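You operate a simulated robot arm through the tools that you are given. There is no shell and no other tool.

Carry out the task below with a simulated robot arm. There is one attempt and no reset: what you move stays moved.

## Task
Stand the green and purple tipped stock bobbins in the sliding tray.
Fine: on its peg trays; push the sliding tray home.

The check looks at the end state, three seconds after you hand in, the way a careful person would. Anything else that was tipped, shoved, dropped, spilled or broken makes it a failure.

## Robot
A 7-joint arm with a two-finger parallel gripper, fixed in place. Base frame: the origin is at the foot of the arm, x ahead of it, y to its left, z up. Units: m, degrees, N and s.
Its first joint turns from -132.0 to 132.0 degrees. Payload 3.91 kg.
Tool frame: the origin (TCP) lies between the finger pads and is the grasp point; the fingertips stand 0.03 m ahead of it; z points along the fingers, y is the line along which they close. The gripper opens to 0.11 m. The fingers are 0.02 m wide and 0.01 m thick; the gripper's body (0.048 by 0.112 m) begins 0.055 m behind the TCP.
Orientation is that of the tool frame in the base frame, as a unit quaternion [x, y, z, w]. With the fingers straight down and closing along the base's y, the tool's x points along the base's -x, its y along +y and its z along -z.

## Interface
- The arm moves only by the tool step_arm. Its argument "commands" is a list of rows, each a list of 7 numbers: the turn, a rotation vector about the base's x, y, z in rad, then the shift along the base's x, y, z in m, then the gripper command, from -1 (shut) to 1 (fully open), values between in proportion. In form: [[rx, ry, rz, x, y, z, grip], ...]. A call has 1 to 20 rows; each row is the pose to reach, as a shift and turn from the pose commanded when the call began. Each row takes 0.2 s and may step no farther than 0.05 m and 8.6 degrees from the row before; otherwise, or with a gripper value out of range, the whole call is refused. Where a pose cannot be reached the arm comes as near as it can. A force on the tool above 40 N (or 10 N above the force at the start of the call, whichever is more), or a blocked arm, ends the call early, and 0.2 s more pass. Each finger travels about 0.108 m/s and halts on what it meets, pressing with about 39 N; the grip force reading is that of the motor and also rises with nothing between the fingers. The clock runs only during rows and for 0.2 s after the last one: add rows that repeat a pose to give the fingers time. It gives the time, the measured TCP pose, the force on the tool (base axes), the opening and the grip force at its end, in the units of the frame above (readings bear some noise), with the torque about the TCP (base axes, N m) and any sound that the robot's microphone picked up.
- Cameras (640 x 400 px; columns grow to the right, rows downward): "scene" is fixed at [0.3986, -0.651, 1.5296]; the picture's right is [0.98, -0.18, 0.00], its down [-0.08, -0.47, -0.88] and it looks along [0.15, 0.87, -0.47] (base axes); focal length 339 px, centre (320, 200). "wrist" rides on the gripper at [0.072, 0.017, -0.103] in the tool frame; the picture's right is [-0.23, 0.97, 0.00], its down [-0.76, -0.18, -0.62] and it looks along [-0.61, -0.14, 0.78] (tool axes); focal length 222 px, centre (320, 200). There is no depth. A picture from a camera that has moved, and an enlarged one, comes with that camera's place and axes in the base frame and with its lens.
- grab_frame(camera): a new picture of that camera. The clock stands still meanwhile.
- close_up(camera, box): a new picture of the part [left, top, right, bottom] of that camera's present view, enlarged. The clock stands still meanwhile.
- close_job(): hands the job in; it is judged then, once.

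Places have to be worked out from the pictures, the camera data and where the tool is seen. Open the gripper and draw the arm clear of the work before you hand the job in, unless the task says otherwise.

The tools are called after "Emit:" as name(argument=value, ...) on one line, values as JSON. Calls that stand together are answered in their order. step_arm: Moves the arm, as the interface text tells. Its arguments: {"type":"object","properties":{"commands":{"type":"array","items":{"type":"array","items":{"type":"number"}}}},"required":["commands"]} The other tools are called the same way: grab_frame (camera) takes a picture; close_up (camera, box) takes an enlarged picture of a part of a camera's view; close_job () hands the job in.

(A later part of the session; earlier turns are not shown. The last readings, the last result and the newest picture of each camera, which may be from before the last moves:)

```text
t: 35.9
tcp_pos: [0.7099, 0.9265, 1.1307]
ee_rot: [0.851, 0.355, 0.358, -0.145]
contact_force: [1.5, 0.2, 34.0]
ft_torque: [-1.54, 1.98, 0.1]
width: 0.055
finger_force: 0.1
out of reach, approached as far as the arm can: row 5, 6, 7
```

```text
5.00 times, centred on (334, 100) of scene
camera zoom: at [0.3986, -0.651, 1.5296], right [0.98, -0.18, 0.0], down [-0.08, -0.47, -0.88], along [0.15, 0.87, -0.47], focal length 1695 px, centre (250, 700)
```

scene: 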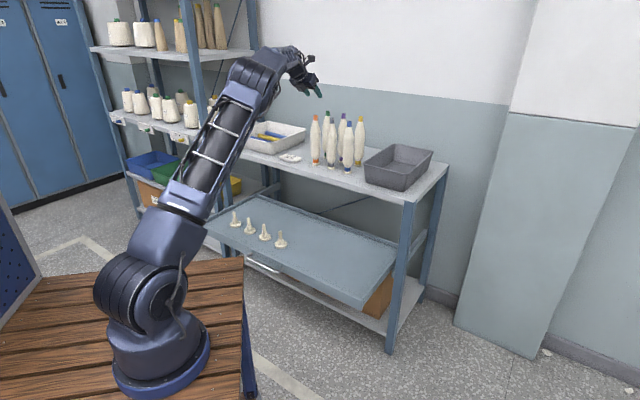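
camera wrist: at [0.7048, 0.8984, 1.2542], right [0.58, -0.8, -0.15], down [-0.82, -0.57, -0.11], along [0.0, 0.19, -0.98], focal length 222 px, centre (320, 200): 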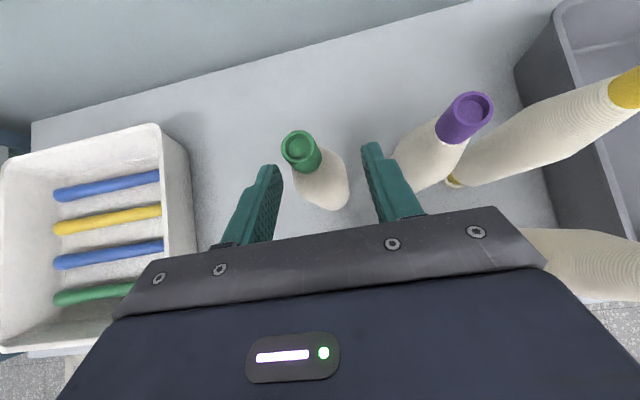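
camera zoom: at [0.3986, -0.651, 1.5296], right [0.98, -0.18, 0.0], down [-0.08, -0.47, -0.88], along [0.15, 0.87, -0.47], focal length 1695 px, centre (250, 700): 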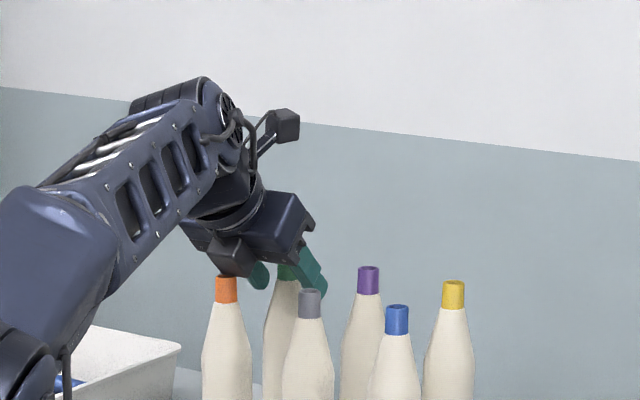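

The reading shows 34 N upward: the underside of the gripper is resting on the orange bobbin's tip. I lift straight up at once.

Emit:
step_arm(commands=[[0, 0, 0, 0, 0, 0.01, 0], [0, 0, 0, 0, 0, 0.03, 0], [0, 0, 0, 0, 0, 0.06, 0], [0, 0, 0, 0, 0, 0.09, 0]])

Emit:
grab_frame(camera="wrist")

Emit:
close_up(camera="scene", box=[270, 60, 398, 140])

Emit:
close_up(camera="scene", box=[276, 100, 404, 180])

```text
t: 36.9
tcp_pos: [0.7007, 0.9095, 1.1982]
ee_rot: [0.853, 0.356, 0.354, -0.143]
contact_force: [0.3, 1.1, -0.2]
ft_torque: [0.0, -0.02, 0.0]
width: 0.0549
finger_force: 0.1
out of reach, approached as far as the arm can: row 2, 3, 4
```

```text
taken
camera wrist: at [0.6973, 0.8836, 1.3231], right [0.58, -0.8, -0.15], down [-0.82, -0.57, -0.1], along [-0.01, 0.18, -0.98], focal length 222 px, centre (320, 200)
```

wrist: 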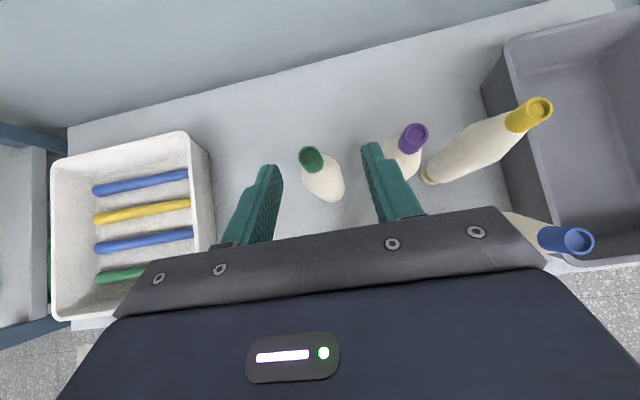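

```text
5.00 times, centred on (334, 100) of scene
camera zoom: at [0.3986, -0.651, 1.5296], right [0.98, -0.18, 0.0], down [-0.08, -0.47, -0.88], along [0.15, 0.87, -0.47], focal length 1695 px, centre (250, 700)
```

zoom: 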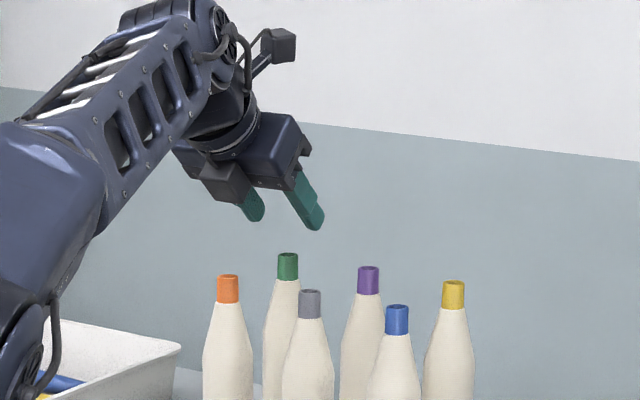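

```text
5.00 times, centred on (340, 140) of scene
camera zoom: at [0.3986, -0.651, 1.5296], right [0.98, -0.18, 0.0], down [-0.08, -0.47, -0.88], along [0.15, 0.87, -0.47], focal length 1695 px, centre (220, 500)
```

zoom: 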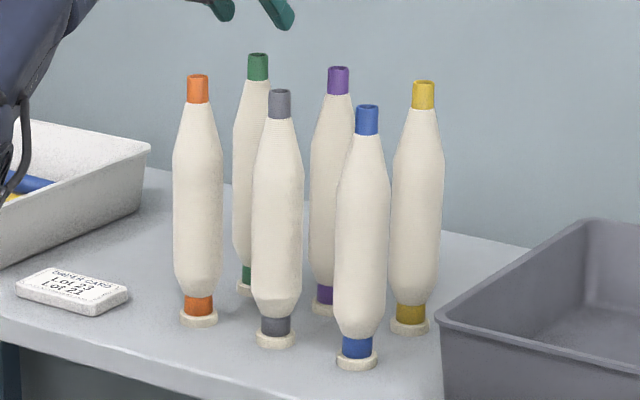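

All bobbins still stand exactly where they were. I need a closer look at the gripper's underside to see what stuck out.

Emit:
close_up(camera="scene", box=[295, 58, 345, 110])

```text
7.69 times, centred on (320, 84) of scene
camera zoom: at [0.3986, -0.651, 1.5296], right [0.98, -0.18, 0.0], down [-0.08, -0.47, -0.88], along [0.15, 0.87, -0.47], focal length 2608 px, centre (320, 1092)
```

zoom: 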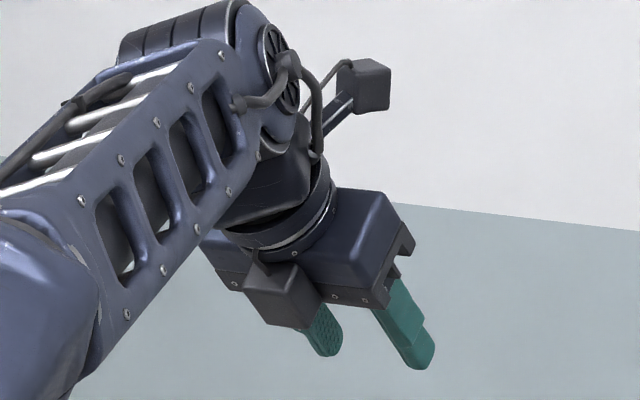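

A small box sits on the tool's −x (under) side. I zoom in further to size it.

Emit:
close_up(camera="scene", box=[308, 84, 336, 106])

```text
16.00 times, centred on (322, 95) of scene
camera zoom: at [0.3986, -0.651, 1.5296], right [0.98, -0.18, 0.0], down [-0.08, -0.47, -0.88], along [0.15, 0.87, -0.47], focal length 5425 px, centre (288, 1880)
```

zoom: 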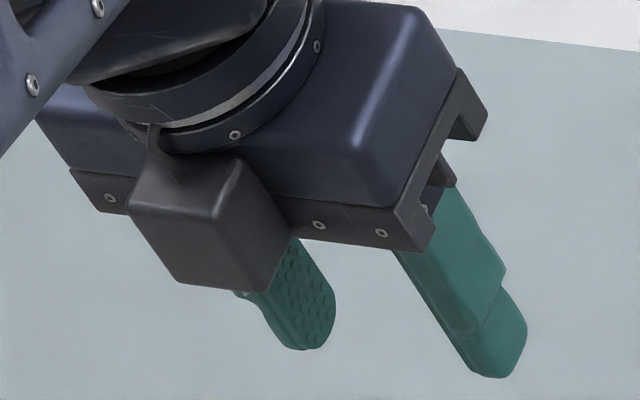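

The box reaches about x=−0.04 on the tool's under side. I'll back off up, turn the heading to about 65° (so the box passes beside the front bobbin) and then tilt a little more for reach.

Emit:
step_arm(commands=[[0, 0, 0, -0.02, -0.02, 0.02, 0], [0, 0, 0, -0.045, -0.05, 0.04, 0], [0, 0, 0.114, -0.07, -0.08, 0.05, 0], [0, 0, 0.228, -0.09, -0.1, 0.05, 0], [0, 0, 0.342, -0.09, -0.1, 0.05, 0], [0, 0, 0.342, -0.09, -0.1, 0.05, 0]])

Emit:
step_arm(commands=[[0.0712, -0.0332, 0, 0, 0, 0, 0], [0.1424, -0.0664, 0, 0, 0, 0, 0], [0.1424, -0.0664, 0, 0, 0, 0, 0]])

Emit:
grab_frame(camera="wrist")

Emit:
grab_frame(camera="scene")

```text
t: 38.3
tcp_pos: [0.6105, 0.8099, 1.2492]
ee_rot: [0.779, 0.496, 0.327, -0.201]
contact_force: [0.2, 0.0, -0.1]
ft_torque: [0.03, -0.01, -0.02]
width: 0.055
finger_force: 0.0
```

```text
t: 39.1
tcp_pos: [0.6119, 0.809, 1.248]
ee_rot: [0.751, 0.478, 0.387, -0.24]
contact_force: [-0.1, 0.2, -0.4]
ft_torque: [0.01, 0.03, 0.02]
width: 0.0551
finger_force: 0.0
```

```text
taken
camera wrist: at [0.6083, 0.7647, 1.3682], right [0.82, -0.54, -0.18], down [-0.57, -0.78, -0.25], along [0.0, 0.31, -0.95], focal length 222 px, centre (320, 200)
```

wrist: 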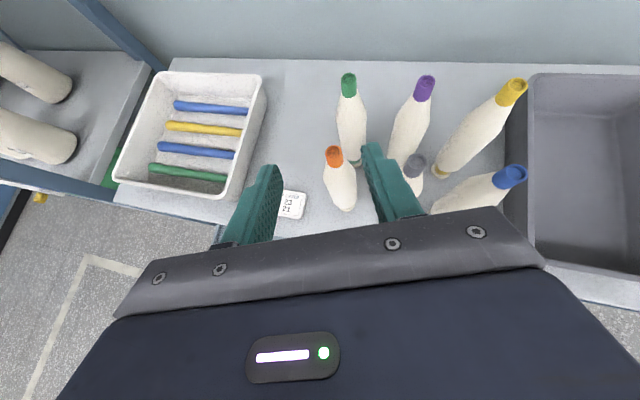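

```text
taken
```

scene: 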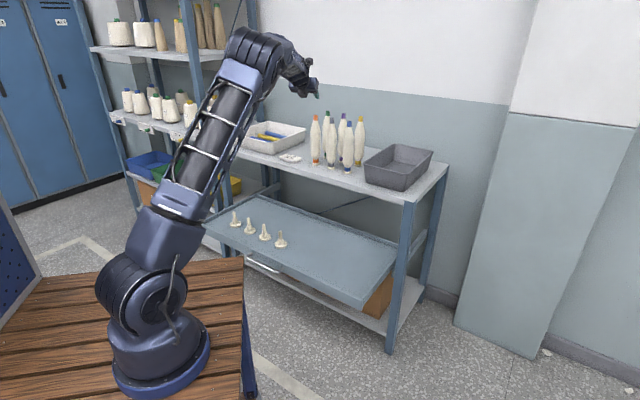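

Orientation is now heading 64°, tilt 54°. I go to a waypoint above and just behind the green tip, then check clearance before the last 5 cm.

Emit:
step_arm(commands=[[0, 0, 0, 0.022, 0.024, -0.01, 0], [0, 0, 0, 0.044, 0.048, -0.02, 0], [0, 0, 0, 0.066, 0.072, -0.035, 0], [0, 0, 0, 0.088, 0.096, -0.053, 0], [0, 0, 0, 0.088, 0.096, -0.053, 0]])

Emit:
grab_frame(camera="wrist")

Emit:
close_up(camera="scene", box=[294, 80, 358, 120])

```text
t: 40.3
tcp_pos: [0.6986, 0.9044, 1.1969]
ee_rot: [0.751, 0.478, 0.387, -0.241]
contact_force: [0.1, 0.5, 0.3]
ft_torque: [-0.06, 0.01, 0.01]
width: 0.055
finger_force: 0.1
```

```text
taken
camera wrist: at [0.6958, 0.8589, 1.3158], right [0.82, -0.54, -0.18], down [-0.57, -0.79, -0.25], along [0.0, 0.31, -0.95], focal length 222 px, centre (320, 200)
```

wrist: 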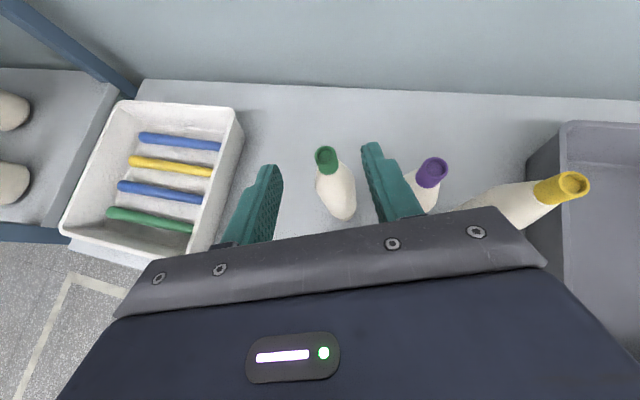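

```text
10.00 times, centred on (326, 100) of scene
camera zoom: at [0.3986, -0.651, 1.5296], right [0.98, -0.18, 0.0], down [-0.08, -0.47, -0.88], along [0.15, 0.87, -0.47], focal length 3390 px, centre (260, 1200)
```

zoom: 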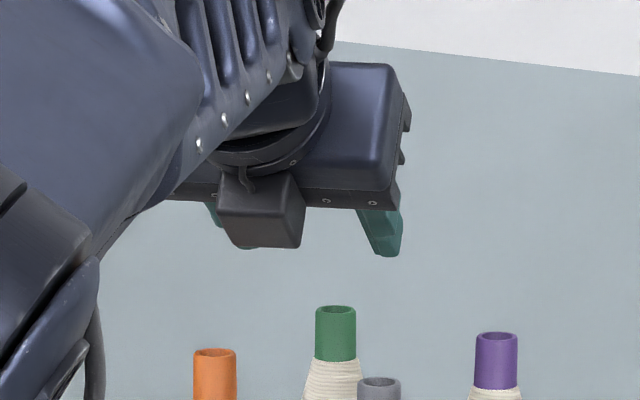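

Clearance looks adequate: the box will come down beside the orange tip. I descend the last 5 cm slowly.

Emit:
step_arm(commands=[[0, 0, 0, 0.005, 0.008, -0.017, 0], [0, 0, 0, 0.01, 0.016, -0.034, 0], [0, 0, 0, 0.0145, 0.0246, -0.049, 0], [0, 0, 0, 0.0145, 0.0246, -0.049, 0]])

Emit:
grab_frame(camera="wrist")

Emit:
close_up(camera="scene", box=[294, 80, 358, 120])

```text
t: 41.3
tcp_pos: [0.7138, 0.9284, 1.1465]
ee_rot: [0.751, 0.479, 0.386, -0.241]
contact_force: [0.3, 0.5, -0.5]
ft_torque: [0.0, 0.0, -0.01]
width: 0.055
finger_force: 0.0
```

```text
taken
camera wrist: at [0.7109, 0.8846, 1.2658], right [0.82, -0.54, -0.18], down [-0.57, -0.78, -0.25], along [0.0, 0.31, -0.95], focal length 222 px, centre (320, 200)
```

wrist: 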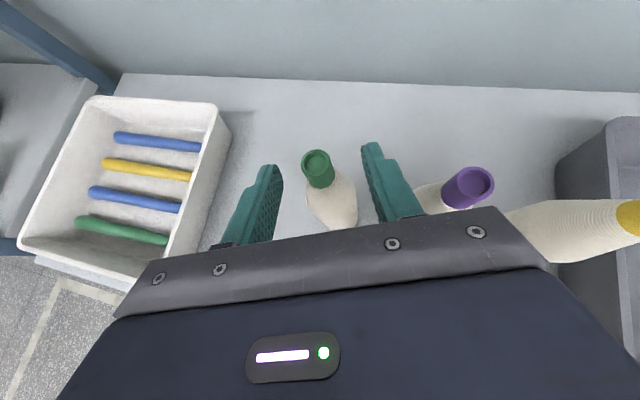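

```text
10.00 times, centred on (326, 100) of scene
camera zoom: at [0.3986, -0.651, 1.5296], right [0.98, -0.18, 0.0], down [-0.08, -0.47, -0.88], along [0.15, 0.87, -0.47], focal length 3390 px, centre (260, 1200)
```

zoom: 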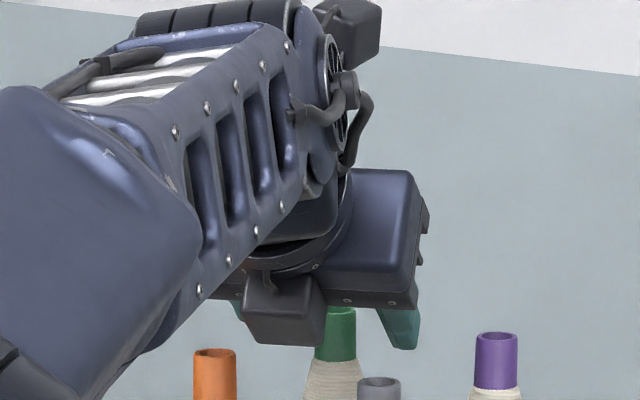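

No contact force, and the box sits clear of the orange tip. Green tip is centred between the pads; I close the gripper.

Emit:
step_arm(commands=[[0, 0, 0, 0, 0, 0, -0.4], [0, 0, 0, 0, 0, 0, -0.8], [0, 0, 0, 0, 0, 0, -1], [0, 0, 0, 0, 0, 0, -1]])

Emit:
grab_frame(camera="wrist")

Emit:
close_up(camera="scene", box=[276, 80, 404, 180])

```text
t: 42.3
tcp_pos: [0.7136, 0.9293, 1.1472]
ee_rot: [0.751, 0.479, 0.385, -0.241]
contact_force: [-0.2, 0.1, 0.4]
ft_torque: [-0.02, 0.09, 0.01]
width: 0.0187
finger_force: 39.7
```

```text
taken
camera wrist: at [0.7109, 0.8845, 1.2659], right [0.82, -0.54, -0.18], down [-0.57, -0.78, -0.25], along [0.0, 0.31, -0.95], focal length 222 px, centre (320, 200)
```

wrist: 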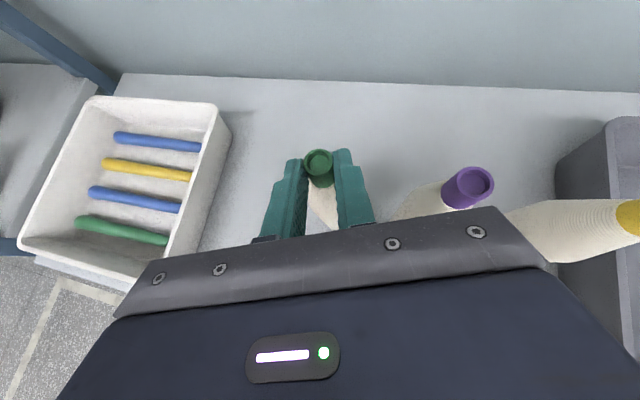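

```text
4.00 times, centred on (340, 130) of scene
camera zoom: at [0.3986, -0.651, 1.5296], right [0.98, -0.18, 0.0], down [-0.08, -0.47, -0.88], along [0.15, 0.87, -0.47], focal length 1356 px, centre (240, 480)
```

zoom: 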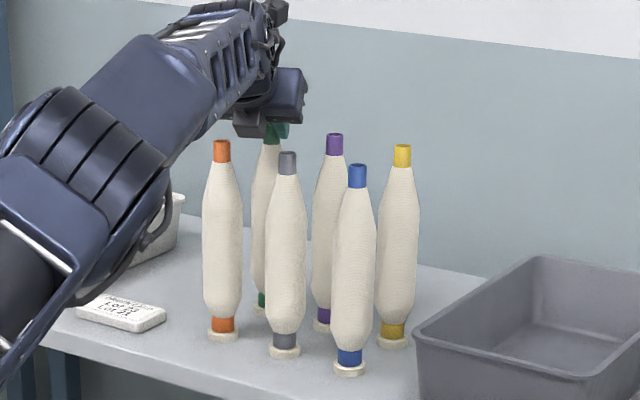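

Green is gripped (width 0.0187). I lift gently, drifting in slightly to stay in reach, and look at whether it comes free.

Emit:
step_arm(commands=[[0, 0, 0, 0, 0, 0.008, -1], [0, 0, 0, 0, 0, 0.016, -1], [0, 0, 0, -0.002, -0.003, 0.03, -1], [0, 0, 0, -0.005, -0.006, 0.045, -1], [0, 0, 0, -0.0073, -0.0095, 0.062, -1], [0, 0, 0, -0.0073, -0.0095, 0.062, -1]])

Emit:
grab_frame(camera="wrist")

Emit:
close_up(camera="scene", box=[276, 80, 404, 180])

```text
t: 43.7
tcp_pos: [0.7066, 0.92, 1.2086]
ee_rot: [0.752, 0.478, 0.386, -0.24]
contact_force: [0.1, 0.5, -0.6]
ft_torque: [-0.02, 0.0, -0.01]
width: 0.0188
finger_force: 39.0
```

```text
taken
camera wrist: at [0.704, 0.8762, 1.3282], right [0.82, -0.54, -0.18], down [-0.57, -0.78, -0.25], along [0.0, 0.31, -0.95], focal length 222 px, centre (320, 200)
```

wrist: 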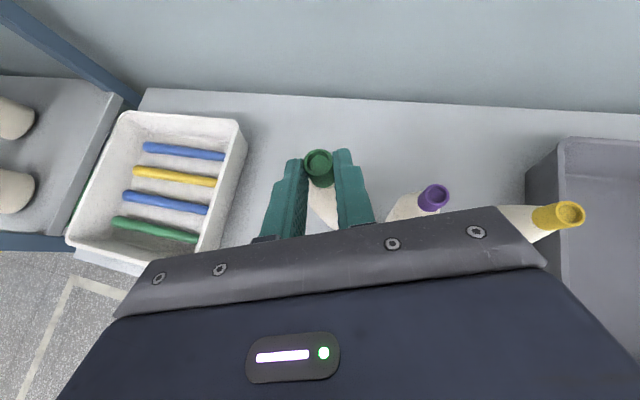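

```text
4.00 times, centred on (340, 130) of scene
camera zoom: at [0.3986, -0.651, 1.5296], right [0.98, -0.18, 0.0], down [-0.08, -0.47, -0.88], along [0.15, 0.87, -0.47], focal length 1356 px, centre (240, 480)
```

zoom: 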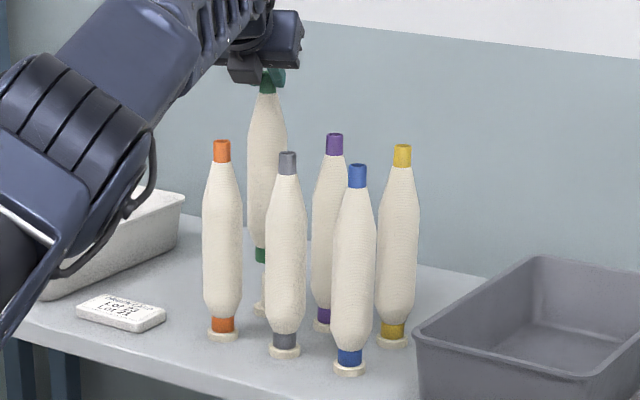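

The bobbin came up with a peg left behind beneath it. I zoom in to see if it has cleared that peg.

Emit:
close_up(camera="scene", box=[310, 125, 358, 165])

```text
10.00 times, centred on (334, 145) of scene
camera zoom: at [0.3986, -0.651, 1.5296], right [0.98, -0.18, 0.0], down [-0.08, -0.47, -0.88], along [0.15, 0.87, -0.47], focal length 3390 px, centre (180, 750)
```

zoom: 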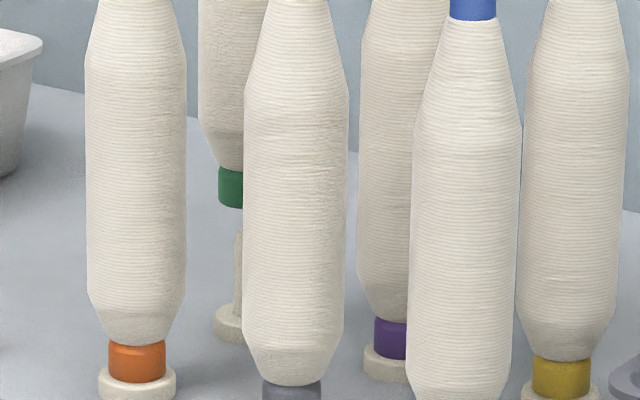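

The bobbin hangs clear of its old peg (pin ≈0.05 m tall). I raise a bit more and swing left over free shelf space, and take a view of the tray pegs.

Emit:
step_arm(commands=[[0, 0, 0, -0.005, -0.006, 0.02, -1], [0, 0, 0, -0.025, 0.004, 0.02, -1], [0, 0, 0, -0.05, 0.019, 0.02, -1], [0, 0, 0, -0.075, 0.034, 0.02, -1], [0, 0, 0, -0.1, 0.05, 0.02, -1], [0, 0, 0, -0.114, 0.065, 0.02, -1], [0, 0, 0, -0.114, 0.065, 0.02, -1]])

Emit:
grab_frame(camera="scene")

Emit:
close_up(camera="scene", box=[210, 190, 306, 250])

```text
t: 45.3
tcp_pos: [0.5919, 0.9849, 1.2302]
ee_rot: [0.751, 0.478, 0.387, -0.241]
contact_force: [0.4, -0.4, -1.1]
ft_torque: [-0.06, 0.0, -0.02]
width: 0.0188
finger_force: 38.8
```

```text
taken
```

scene: 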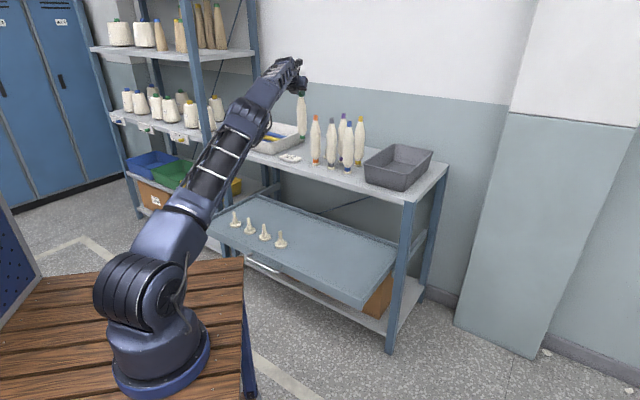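

```text
6.67 times, centred on (258, 220) of scene
camera zoom: at [0.3986, -0.651, 1.5296], right [0.98, -0.18, 0.0], down [-0.08, -0.47, -0.88], along [0.15, 0.87, -0.47], focal length 2260 px, centre (733, 67)
```

zoom: 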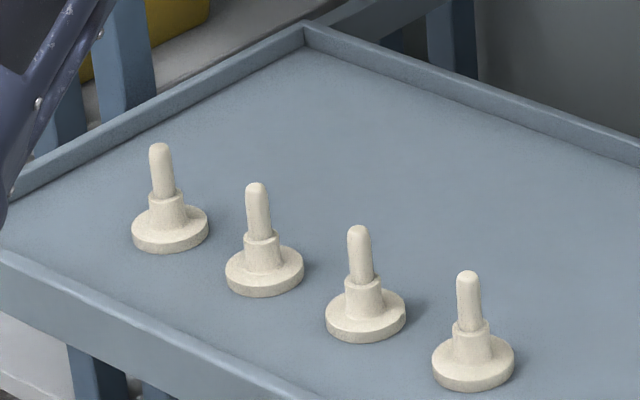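

Pegs work out at: #1 (0.22,1.01), #2 (0.30,0.93), #3 (0.375,0.853), #4 (0.453,0.775), disc top z≈0.525, pin top ≈0.60. I bring the bobbin inward, staying high, to where the wrist camera can see the pegs unobstructed.

Emit:
step_arm(commands=[[0, 0, 0, -0.018, -0.033, 0, -1], [0, 0, 0, -0.036, -0.066, 0, -1], [0, 0, 0, -0.054, -0.099, 0, -1], [0, 0, 0, -0.072, -0.132, 0, -1], [0, 0, 0, -0.09, -0.165, 0, -1], [0, 0, 0, -0.108, -0.2, -0.01, -1], [0, 0, 0, -0.126, -0.235, -0.02, -1], [0, 0, 0, -0.144, -0.27, -0.03, -1], [0, 0, 0, -0.158, -0.3, -0.03, -1], [0, 0, 0, -0.172, -0.325, -0.03, -1], [0, 0, 0, -0.172, -0.325, -0.03, -1], [0, 0, 0, -0.172, -0.325, -0.03, -1]])

Emit:
grab_frame(camera="wrist")

Emit:
grab_frame(camera="scene")

```text
t: 47.9
tcp_pos: [0.421, 0.6579, 1.1995]
ee_rot: [0.751, 0.479, 0.386, -0.24]
contact_force: [-0.1, -0.2, -2.4]
ft_torque: [-0.02, -0.01, 0.0]
width: 0.0189
finger_force: 39.3
```

```text
taken
camera wrist: at [0.4181, 0.6138, 1.3184], right [0.82, -0.54, -0.18], down [-0.57, -0.78, -0.25], along [0.0, 0.31, -0.95], focal length 222 px, centre (320, 200)
```

wrist: 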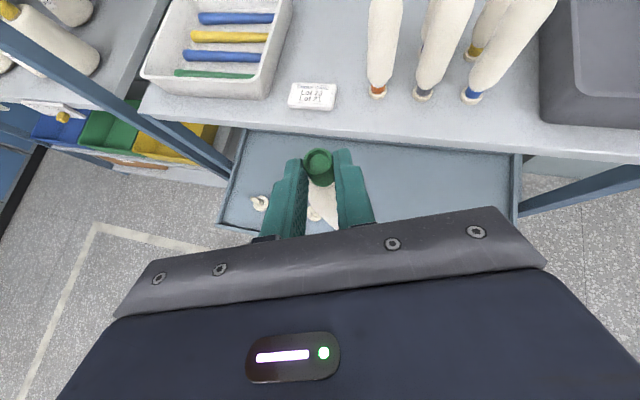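

```text
taken
```

scene: 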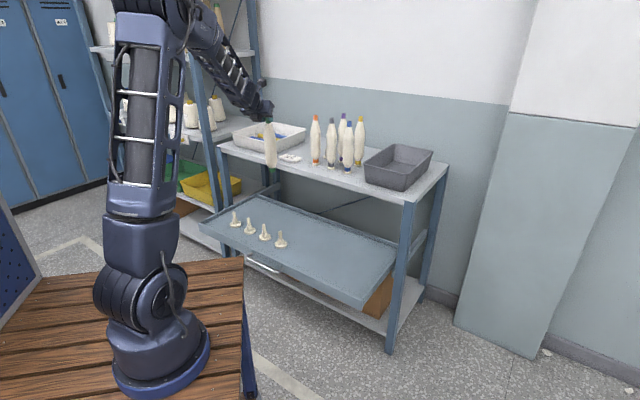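

The bobbin hangs vertical (matches perspective). I'll enlarge both views to refine peg positions and the bobbin's lower end.

Emit:
close_up(camera="wrist", box=[220, 130, 380, 240])

Emit:
close_up(camera="scene", box=[232, 110, 312, 190])

```text
3.64 times, centred on (300, 185) of wrist
camera zoom: at [0.4181, 0.6138, 1.3184], right [0.82, -0.54, -0.18], down [-0.57, -0.78, -0.25], along [0.0, 0.31, -0.95], focal length 808 px, centre (393, 254)
```

zoom: 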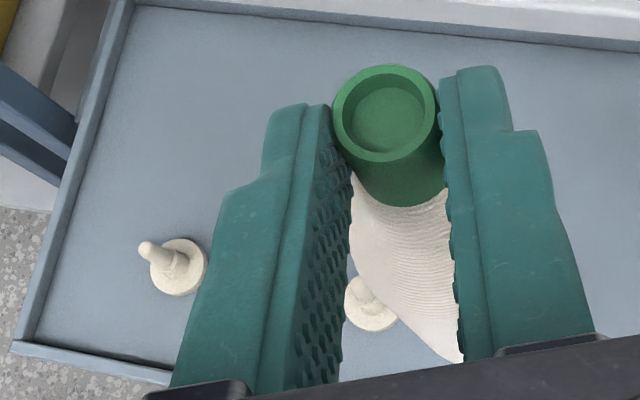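

```text
5.00 times, centred on (272, 150) of scene
camera zoom: at [0.3986, -0.651, 1.5296], right [0.98, -0.18, 0.0], down [-0.08, -0.47, -0.88], along [0.15, 0.87, -0.47], focal length 1695 px, centre (560, 450)
```

zoom: 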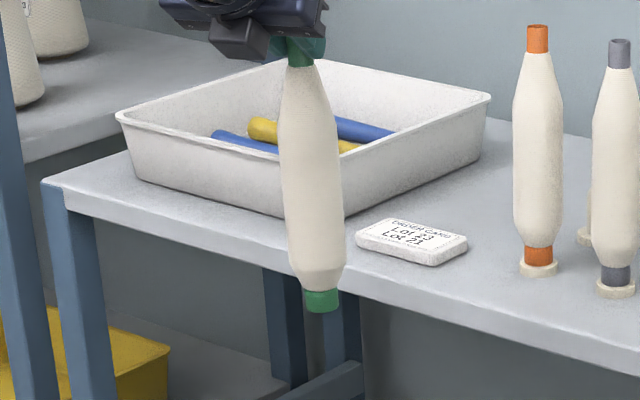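

Refined: peg #3 at (0.374,0.831), disc top z≈0.54, pin top ≈0.616; bobbin bottom is ≈0.218 below the grip. I hover the bobbin ~2.5 cm above peg #3's pin.

Emit:
step_arm(commands=[[0, 0, 0, -0.01, 0.03, -0.03, -1], [0, 0, 0, -0.02, 0.06, -0.06, -1], [0, 0, 0, -0.03, 0.09, -0.09, -1], [0, 0, 0, -0.04, 0.12, -0.12, -1], [0, 0, 0, -0.048, 0.145, -0.155, -1], [0, 0, 0, -0.053, 0.16, -0.19, -1], [0, 0, 0, -0.053, 0.1606, -0.225, -1], [0, 0, 0, -0.053, 0.1606, -0.26, -1], [0, 0, 0, -0.053, 0.1606, -0.295, -1], [0, 0, 0, -0.053, 0.1606, -0.32, -1], [0, 0, 0, -0.053, 0.1606, -0.3315, -1], [0, 0, 0, -0.053, 0.1606, -0.3315, -1]])

Emit:
grab_frame(camera="wrist")

Emit:
grab_frame(camera="scene")

Emit:
close_up(camera="scene", box=[232, 170, 312, 250])

```text
t: 50.5
tcp_pos: [0.3688, 0.8214, 0.867]
ee_rot: [0.75, 0.478, 0.387, -0.241]
contact_force: [0.9, -0.1, -1.5]
ft_torque: [-0.04, 0.02, 0.04]
width: 0.0187
finger_force: 39.1
```

```text
taken
camera wrist: at [0.3658, 0.777, 0.9853], right [0.82, -0.54, -0.18], down [-0.57, -0.78, -0.25], along [0.0, 0.31, -0.95], focal length 222 px, centre (320, 200)
```

wrist: 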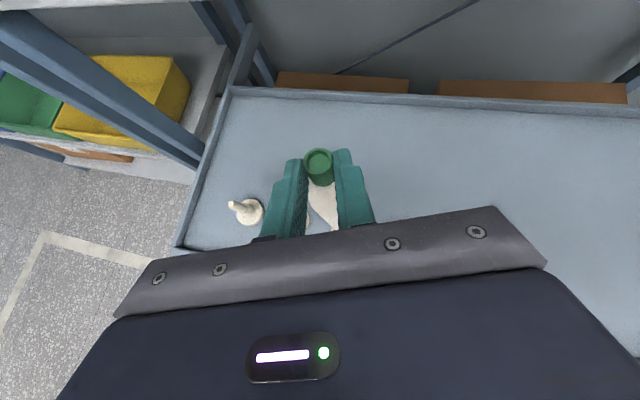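

```text
taken
```

scene: 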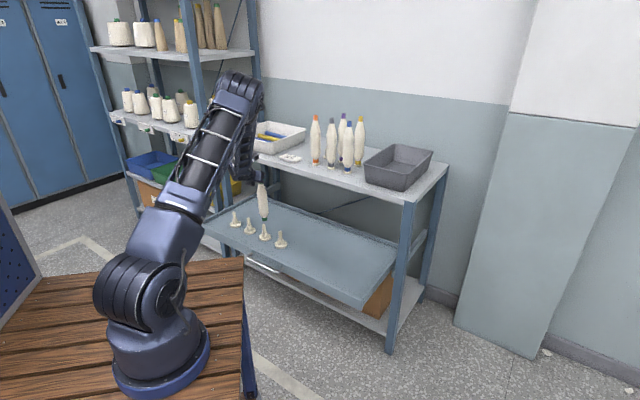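

```text
5.00 times, centred on (272, 210) of scene
camera zoom: at [0.3986, -0.651, 1.5296], right [0.98, -0.18, 0.0], down [-0.08, -0.47, -0.88], along [0.15, 0.87, -0.47], focal length 1695 px, centre (560, 150)
```

zoom: 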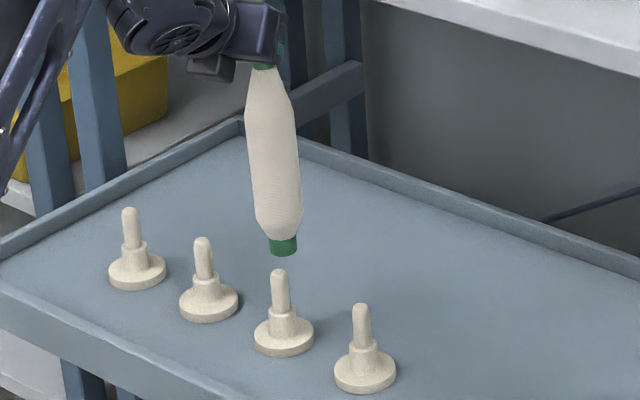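

Bobbin bottom appears ~5 px right of pin #3 in the scene zoom. I check the wrist view for the depth direction.

Emit:
close_up(camera="wrist", box=[215, 140, 375, 240])

Emit:
close_up(camera="scene", box=[248, 205, 296, 245])

```text
4.00 times, centred on (295, 190) of wrist
camera zoom: at [0.3658, 0.777, 0.9853], right [0.82, -0.54, -0.18], down [-0.57, -0.78, -0.25], along [0.0, 0.31, -0.95], focal length 888 px, centre (420, 240)
```

zoom: 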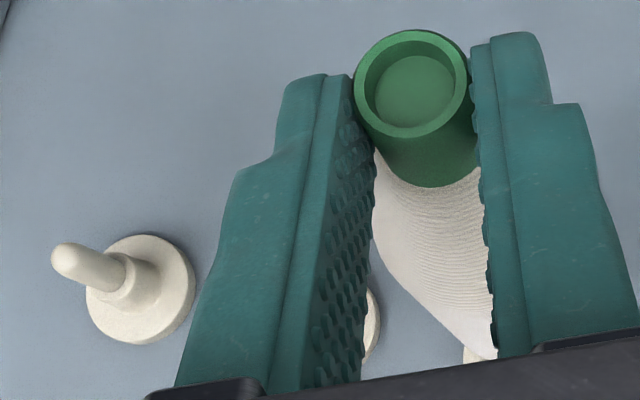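

```text
10.00 times, centred on (272, 225) of scene
camera zoom: at [0.3986, -0.651, 1.5296], right [0.98, -0.18, 0.0], down [-0.08, -0.47, -0.88], along [0.15, 0.87, -0.47], focal length 3390 px, centre (800, -50)
```

zoom: 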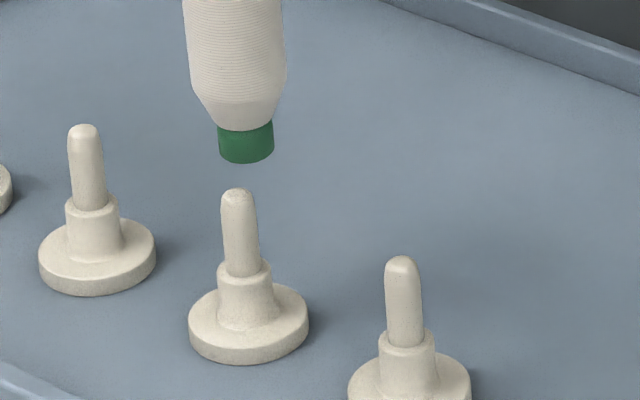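

Pegs check out. I shift the bobbin ~6 mm left (in the scene view) and lower 1.5 cm, then re-check alignment.

Emit:
step_arm(commands=[[0, 0, 0, -0.003, 0, -0.005, -1], [0, 0, 0, -0.006, 0, -0.01, -1], [0, 0, 0, -0.006, 0, -0.015, -1], [0, 0, 0, -0.006, 0, -0.015, -1]])

Emit:
close_up(camera="scene", box=[248, 205, 296, 245])

Emit:
close_up(camera="scene", box=[258, 215, 280, 231])

```text
t: 51.5
tcp_pos: [0.3639, 0.8194, 0.8511]
ee_rot: [0.752, 0.478, 0.386, -0.24]
contact_force: [-0.4, 0.3, -1.4]
ft_torque: [-0.04, 0.04, -0.01]
width: 0.0188
finger_force: 38.7
```

```text
10.00 times, centred on (272, 225) of scene
camera zoom: at [0.3986, -0.651, 1.5296], right [0.98, -0.18, 0.0], down [-0.08, -0.47, -0.88], along [0.15, 0.87, -0.47], focal length 3390 px, centre (800, -50)
```

zoom: 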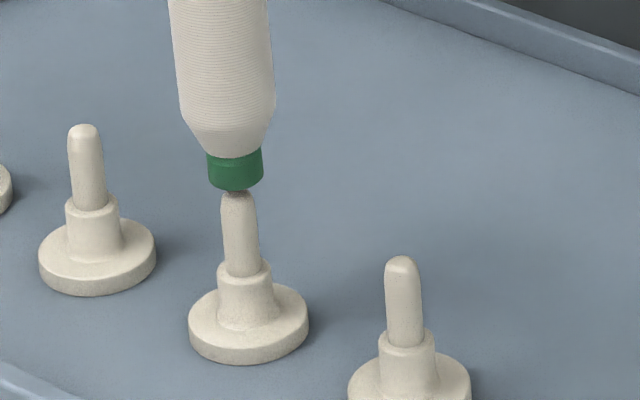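

```text
16.00 times, centred on (269, 223) of scene
camera zoom: at [0.3986, -0.651, 1.5296], right [0.98, -0.18, 0.0], down [-0.08, -0.47, -0.88], along [0.15, 0.87, -0.47], focal length 5425 px, centre (1136, -168)
```

zoom: 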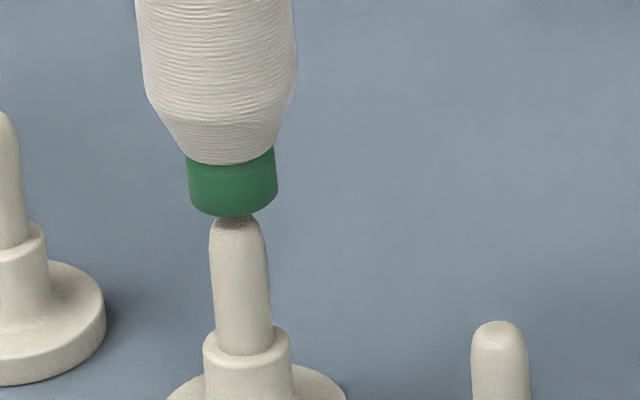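

Nicely aligned (about 1 mm left). I nudge +1 mm in x and lower 2 cm slowly, watching the force.

Emit:
step_arm(commands=[[0, 0, 0, 0.001, 0, -0.005, -1], [0, 0, 0, 0.001, 0, -0.01, -1], [0, 0, 0, 0.001, 0, -0.015, -1], [0, 0, 0, 0.001, 0, -0.02, -1]])

Emit:
close_up(camera="scene", box=[248, 205, 296, 245])

```text
t: 52.5
tcp_pos: [0.3631, 0.8204, 0.8319]
ee_rot: [0.752, 0.478, 0.386, -0.24]
contact_force: [-0.5, 0.9, -1.4]
ft_torque: [-0.04, 0.05, 0.0]
width: 0.0188
finger_force: 39.0
```

```text
10.00 times, centred on (272, 225) of scene
camera zoom: at [0.3986, -0.651, 1.5296], right [0.98, -0.18, 0.0], down [-0.08, -0.47, -0.88], along [0.15, 0.87, -0.47], focal length 3390 px, centre (800, -50)
```

zoom: 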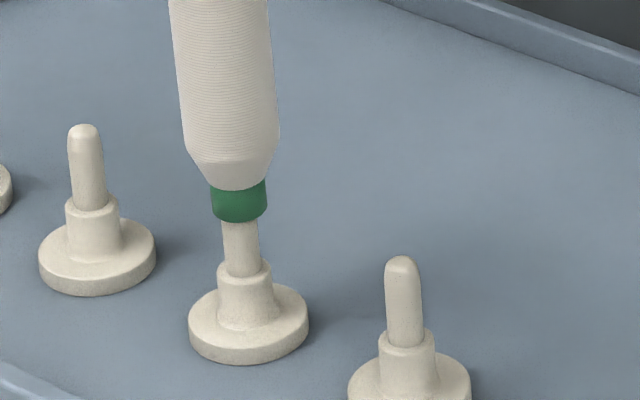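

No contact force and the ring encloses the pin. I continue down 3 cm.

Emit:
step_arm(commands=[[0, 0, 0, 0, 0, -0.006, -1], [0, 0, 0, 0, 0, -0.012, -1], [0, 0, 0, 0, 0, -0.018, -1], [0, 0, 0, 0, 0, -0.024, -1], [0, 0, 0, 0, 0, -0.03, -1]])

Emit:
close_up(camera="scene", box=[248, 205, 296, 245])

```text
t: 53.7
tcp_pos: [0.3632, 0.8198, 0.8038]
ee_rot: [0.751, 0.478, 0.386, -0.24]
contact_force: [1.0, -0.5, -2.3]
ft_torque: [-0.07, 0.04, 0.0]
width: 0.0188
finger_force: 39.0
```

```text
10.00 times, centred on (272, 225) of scene
camera zoom: at [0.3986, -0.651, 1.5296], right [0.98, -0.18, 0.0], down [-0.08, -0.47, -0.88], along [0.15, 0.87, -0.47], focal length 3390 px, centre (800, -50)
```

zoom: 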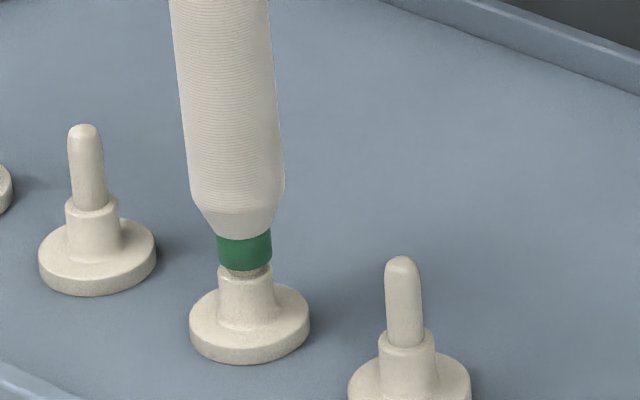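

Nearly on the collar. I lower in 3 mm steps until it seats.

Emit:
step_arm(commands=[[0, 0, 0, 0, 0, -0.003, -1], [0, 0, 0, 0, 0, -0.006, -1]])

Emit:
step_arm(commands=[[0, 0, 0, 0, 0, -0.002, -1], [0, 0, 0, 0, 0, -0.002, -1]])

Emit:
close_up(camera="scene", box=[248, 205, 296, 245])

```text
t: 54.3
tcp_pos: [0.3636, 0.8203, 0.7954]
ee_rot: [0.751, 0.478, 0.387, -0.241]
contact_force: [-0.2, -0.8, 1.6]
ft_torque: [-0.2, 0.07, 0.0]
width: 0.0185
finger_force: 38.6
```

```text
t: 54.9
tcp_pos: [0.3631, 0.8204, 0.7961]
ee_rot: [0.75, 0.478, 0.388, -0.241]
contact_force: [0.5, -0.2, 14.7]
ft_torque: [0.33, -0.13, 0.02]
width: 0.0186
finger_force: 39.1
```

```text
10.00 times, centred on (272, 225) of scene
camera zoom: at [0.3986, -0.651, 1.5296], right [0.98, -0.18, 0.0], down [-0.08, -0.47, -0.88], along [0.15, 0.87, -0.47], focal length 3390 px, centre (800, -50)
```

zoom: 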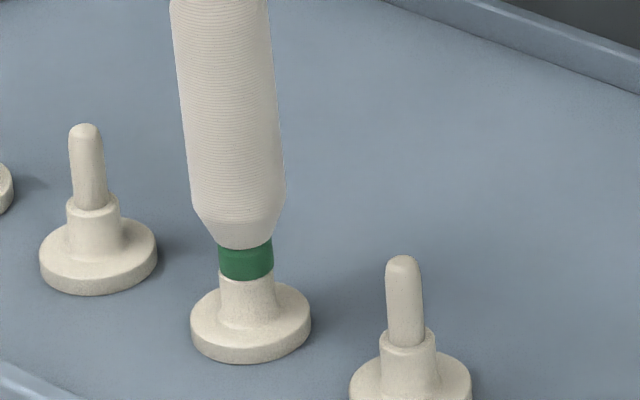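

Seated on the collar (14.7 N contact). I ease off 1 mm, open, and draw back along the tool axis.

Emit:
step_arm(commands=[[0, 0, 0, 0, 0, 0.0015, -1], [0, 0, 0, 0, 0, 0.0015, -0.5], [0, 0, 0, 0, 0, 0.0015, 0], [0, 0, 0, 0, 0, 0.0015, 0], [0, 0, 0, 0, 0, 0.0015, 0]])

Emit:
close_up(camera="scene", box=[232, 160, 312, 250])

Emit:
grab_frame(camera="wrist")

```text
t: 56.1
tcp_pos: [0.362, 0.8198, 0.7964]
ee_rot: [0.751, 0.478, 0.386, -0.241]
contact_force: [-0.3, -0.6, 0.2]
ft_torque: [-0.02, -0.02, 0.0]
width: 0.055
finger_force: 0.2
```

```text
4.44 times, centred on (272, 205) of scene
camera zoom: at [0.3986, -0.651, 1.5296], right [0.98, -0.18, 0.0], down [-0.08, -0.47, -0.88], along [0.15, 0.87, -0.47], focal length 1507 px, centre (533, 178)
```

zoom: 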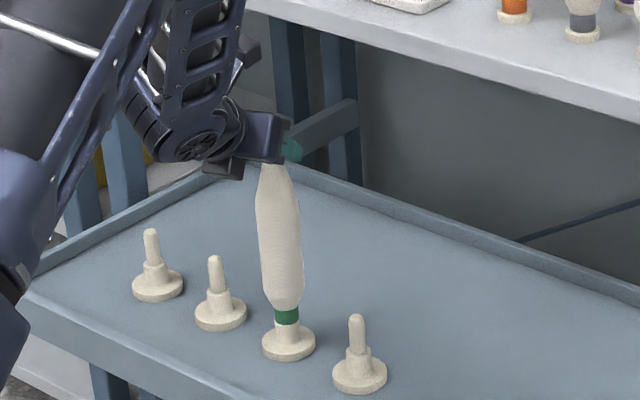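

```text
taken
camera wrist: at [0.3596, 0.7761, 0.9152], right [0.82, -0.54, -0.18], down [-0.57, -0.78, -0.25], along [0.0, 0.31, -0.95], focal length 222 px, centre (320, 200)
```

wrist: 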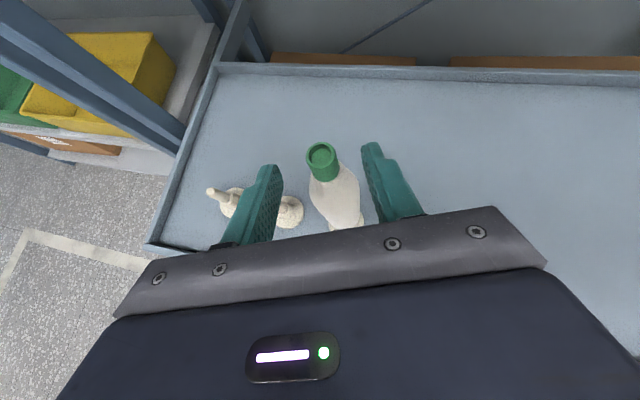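

Green stands upright on peg #3. I withdraw back along the tool axis and rise to fetch purple.

Emit:
step_arm(commands=[[0, 0, 0, -0.007, -0.0146, 0.0117, 0], [0, 0, 0, -0.0141, -0.0292, 0.0234, 0], [0, 0, 0, -0.0282, -0.0584, 0.0468, 0], [0, 0, 0, -0.0422, -0.0876, 0.0702, 0], [0, 0, 0, -0.045, -0.11, 0.105, 0], [0, 0, 0, -0.045, -0.13, 0.145, 0], [0, 0, 0, -0.035, -0.15, 0.185, 0], [0, 0, 0, -0.025, -0.165, 0.225, 0], [0, 0, 0, -0.01, -0.18, 0.265, 0], [0, 0, 0, 0.01, -0.19, 0.305, 0], [0, 0, 0, 0.03, -0.195, 0.345, 0], [0, 0, 0, 0.05, -0.2, 0.385, 0], [0, 0, 0, 0.07, -0.195, 0.425, 0], [0, 0, 0, 0.1, -0.18, 0.455, 0], [0, 0, 0, 0.1, -0.18, 0.455, 0]])

Emit:
grab_frame(camera="scene")

```text
t: 59.3
tcp_pos: [0.4638, 0.6405, 1.2492]
ee_rot: [0.751, 0.478, 0.386, -0.24]
contact_force: [0.9, 0.4, 0.2]
ft_torque: [-0.03, -0.02, 0.0]
width: 0.0551
finger_force: 0.0
```

```text
taken
```

scene: 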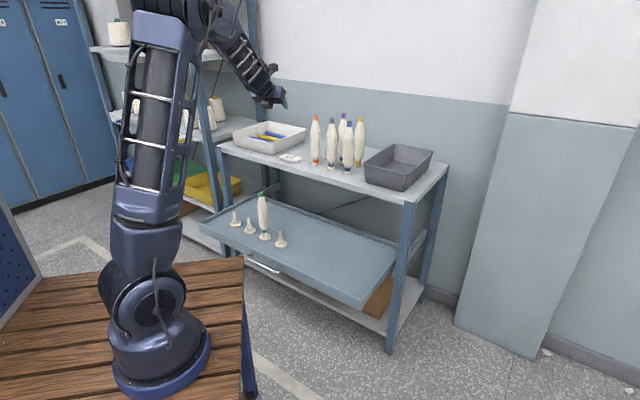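

Green stays standing. I move to a waypoint above and behind the purple tip, turning heading 3° more for box clearance past the grey one.

Emit:
step_arm(commands=[[0, 0, 0.025, 0.04, 0.02, 0, 0], [0, 0, 0.05, 0.08, 0.04, 0, 0], [0, 0, 0.05, 0.12, 0.06, 0, 0], [0, 0, 0.05, 0.16, 0.08, 0, 0], [0, 0, 0.05, 0.195, 0.1, 0, 0], [0, 0, 0.05, 0.22, 0.12, 0, 0], [0, 0, 0.05, 0.245, 0.145, -0.01, 0], [0, 0, 0.05, 0.27, 0.17, -0.025, 0], [0, 0, 0.05, 0.29, 0.193, -0.042, 0], [0, 0, 0.05, 0.299, 0.203, -0.052, 0], [0, 0, 0.05, 0.299, 0.203, -0.052, 0], [0, 0, 0.05, 0.299, 0.203, -0.052, 0]])

Emit:
close_up(camera="wrist", box=[220, 100, 460, 250])

Emit:
close_up(camera="scene", box=[304, 80, 368, 120])

```text
t: 61.9
tcp_pos: [0.7618, 0.8431, 1.199]
ee_rot: [0.739, 0.497, 0.38, -0.25]
contact_force: [-0.4, 0.1, -0.5]
ft_torque: [0.01, -0.01, 0.02]
width: 0.0552
finger_force: 0.0
```

```text
2.67 times, centred on (340, 175) of wrist
camera zoom: at [0.7614, 0.7992, 1.3176], right [0.85, -0.5, -0.18], down [-0.53, -0.81, -0.25], along [-0.02, 0.31, -0.95], focal length 592 px, centre (267, 267)
```

zoom: 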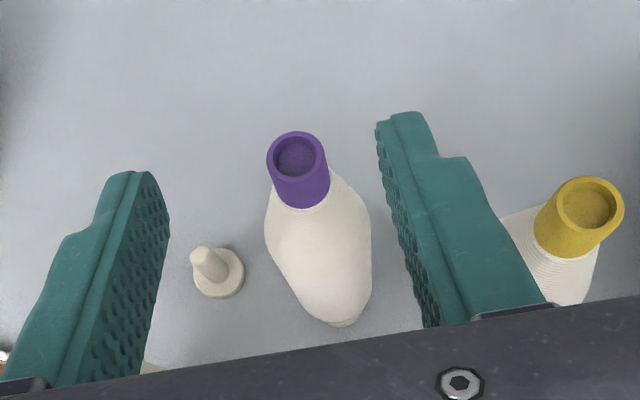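

```text
10.00 times, centred on (336, 100) of scene
camera zoom: at [0.3986, -0.651, 1.5296], right [0.98, -0.18, 0.0], down [-0.08, -0.47, -0.88], along [0.15, 0.87, -0.47], focal length 3390 px, centre (160, 1200)
```

zoom: 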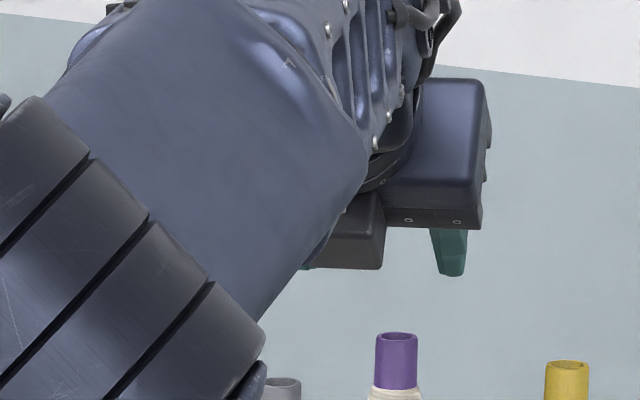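

Purple tip confirmed at (0.784,0.881). Clearances look fine; I descend onto it slowly.

Emit:
step_arm(commands=[[0, 0, 0, 0.0055, 0.0083, -0.017, 0], [0, 0, 0, 0.011, 0.0166, -0.034, 0], [0, 0, 0, 0.0165, 0.025, -0.051, 0], [0, 0, 0, 0.0165, 0.025, -0.051, 0]])

Emit:
grab_frame(camera="wrist")

Emit:
close_up(camera="scene", box=[304, 80, 368, 120])

```text
t: 62.9
tcp_pos: [0.7787, 0.8675, 1.1484]
ee_rot: [0.739, 0.497, 0.381, -0.25]
contact_force: [-0.3, -0.3, -0.1]
ft_torque: [0.0, 0.0, 0.0]
width: 0.0551
finger_force: 0.1
```

```text
taken
camera wrist: at [0.7771, 0.8233, 1.2672], right [0.85, -0.5, -0.18], down [-0.53, -0.81, -0.25], along [-0.02, 0.31, -0.95], focal length 222 px, centre (320, 200)
```

wrist: 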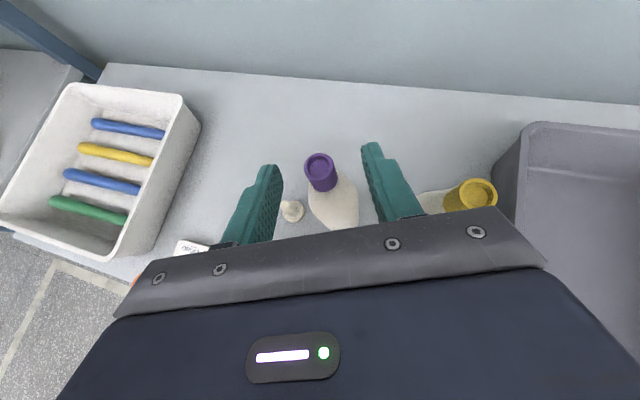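

```text
10.00 times, centred on (336, 100) of scene
camera zoom: at [0.3986, -0.651, 1.5296], right [0.98, -0.18, 0.0], down [-0.08, -0.47, -0.88], along [0.15, 0.87, -0.47], focal length 3390 px, centre (160, 1200)
```

zoom: 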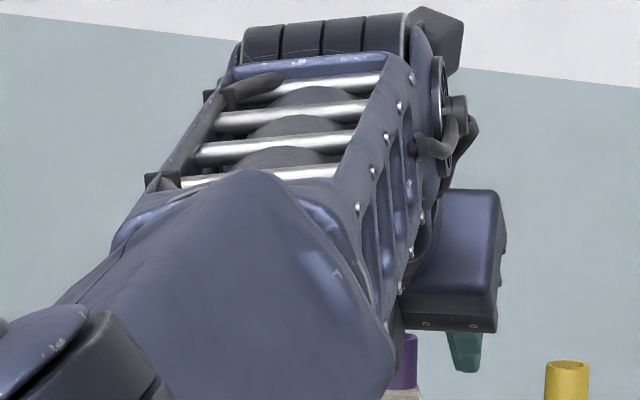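

No contact force; purple tip is between the pads the same way green was. I close the gripper.

Emit:
step_arm(commands=[[0, 0, 0, 0, 0, 0, -0.4], [0, 0, 0, 0, 0, 0, -0.8], [0, 0, 0, 0, 0, 0, -1], [0, 0, 0, 0, 0, 0, -1]])

Emit:
grab_frame(camera="wrist")

Emit:
close_up(camera="scene", box=[276, 80, 404, 180])

```text
t: 63.9
tcp_pos: [0.7779, 0.8678, 1.1496]
ee_rot: [0.739, 0.497, 0.38, -0.25]
contact_force: [0.3, 0.8, 0.4]
ft_torque: [0.05, -0.03, 0.01]
width: 0.0188
finger_force: 39.3
```

```text
taken
camera wrist: at [0.7771, 0.8233, 1.2672], right [0.85, -0.5, -0.18], down [-0.53, -0.81, -0.25], along [-0.02, 0.31, -0.95], focal length 222 px, centre (320, 200)
```

wrist: 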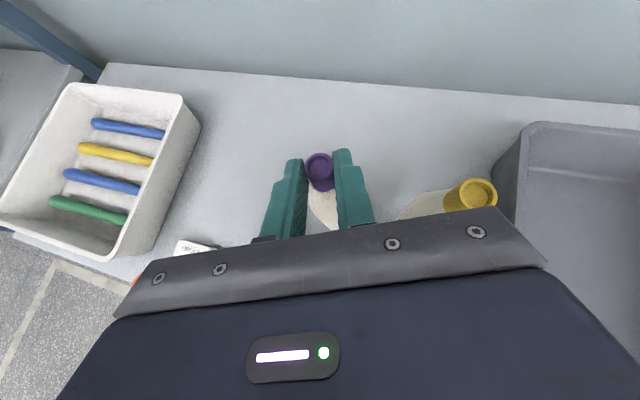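

```text
4.00 times, centred on (340, 130) of scene
camera zoom: at [0.3986, -0.651, 1.5296], right [0.98, -0.18, 0.0], down [-0.08, -0.47, -0.88], along [0.15, 0.87, -0.47], focal length 1356 px, centre (240, 480)
```

zoom: 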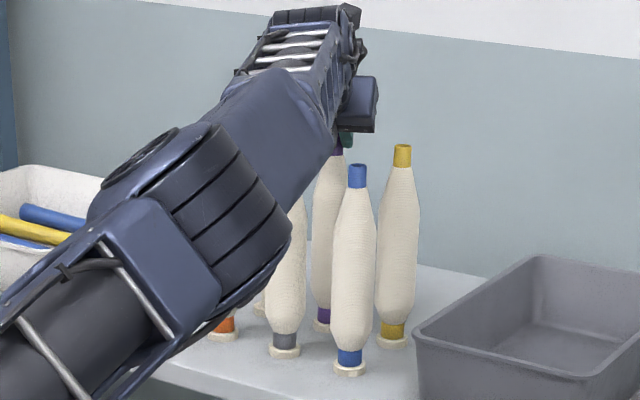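

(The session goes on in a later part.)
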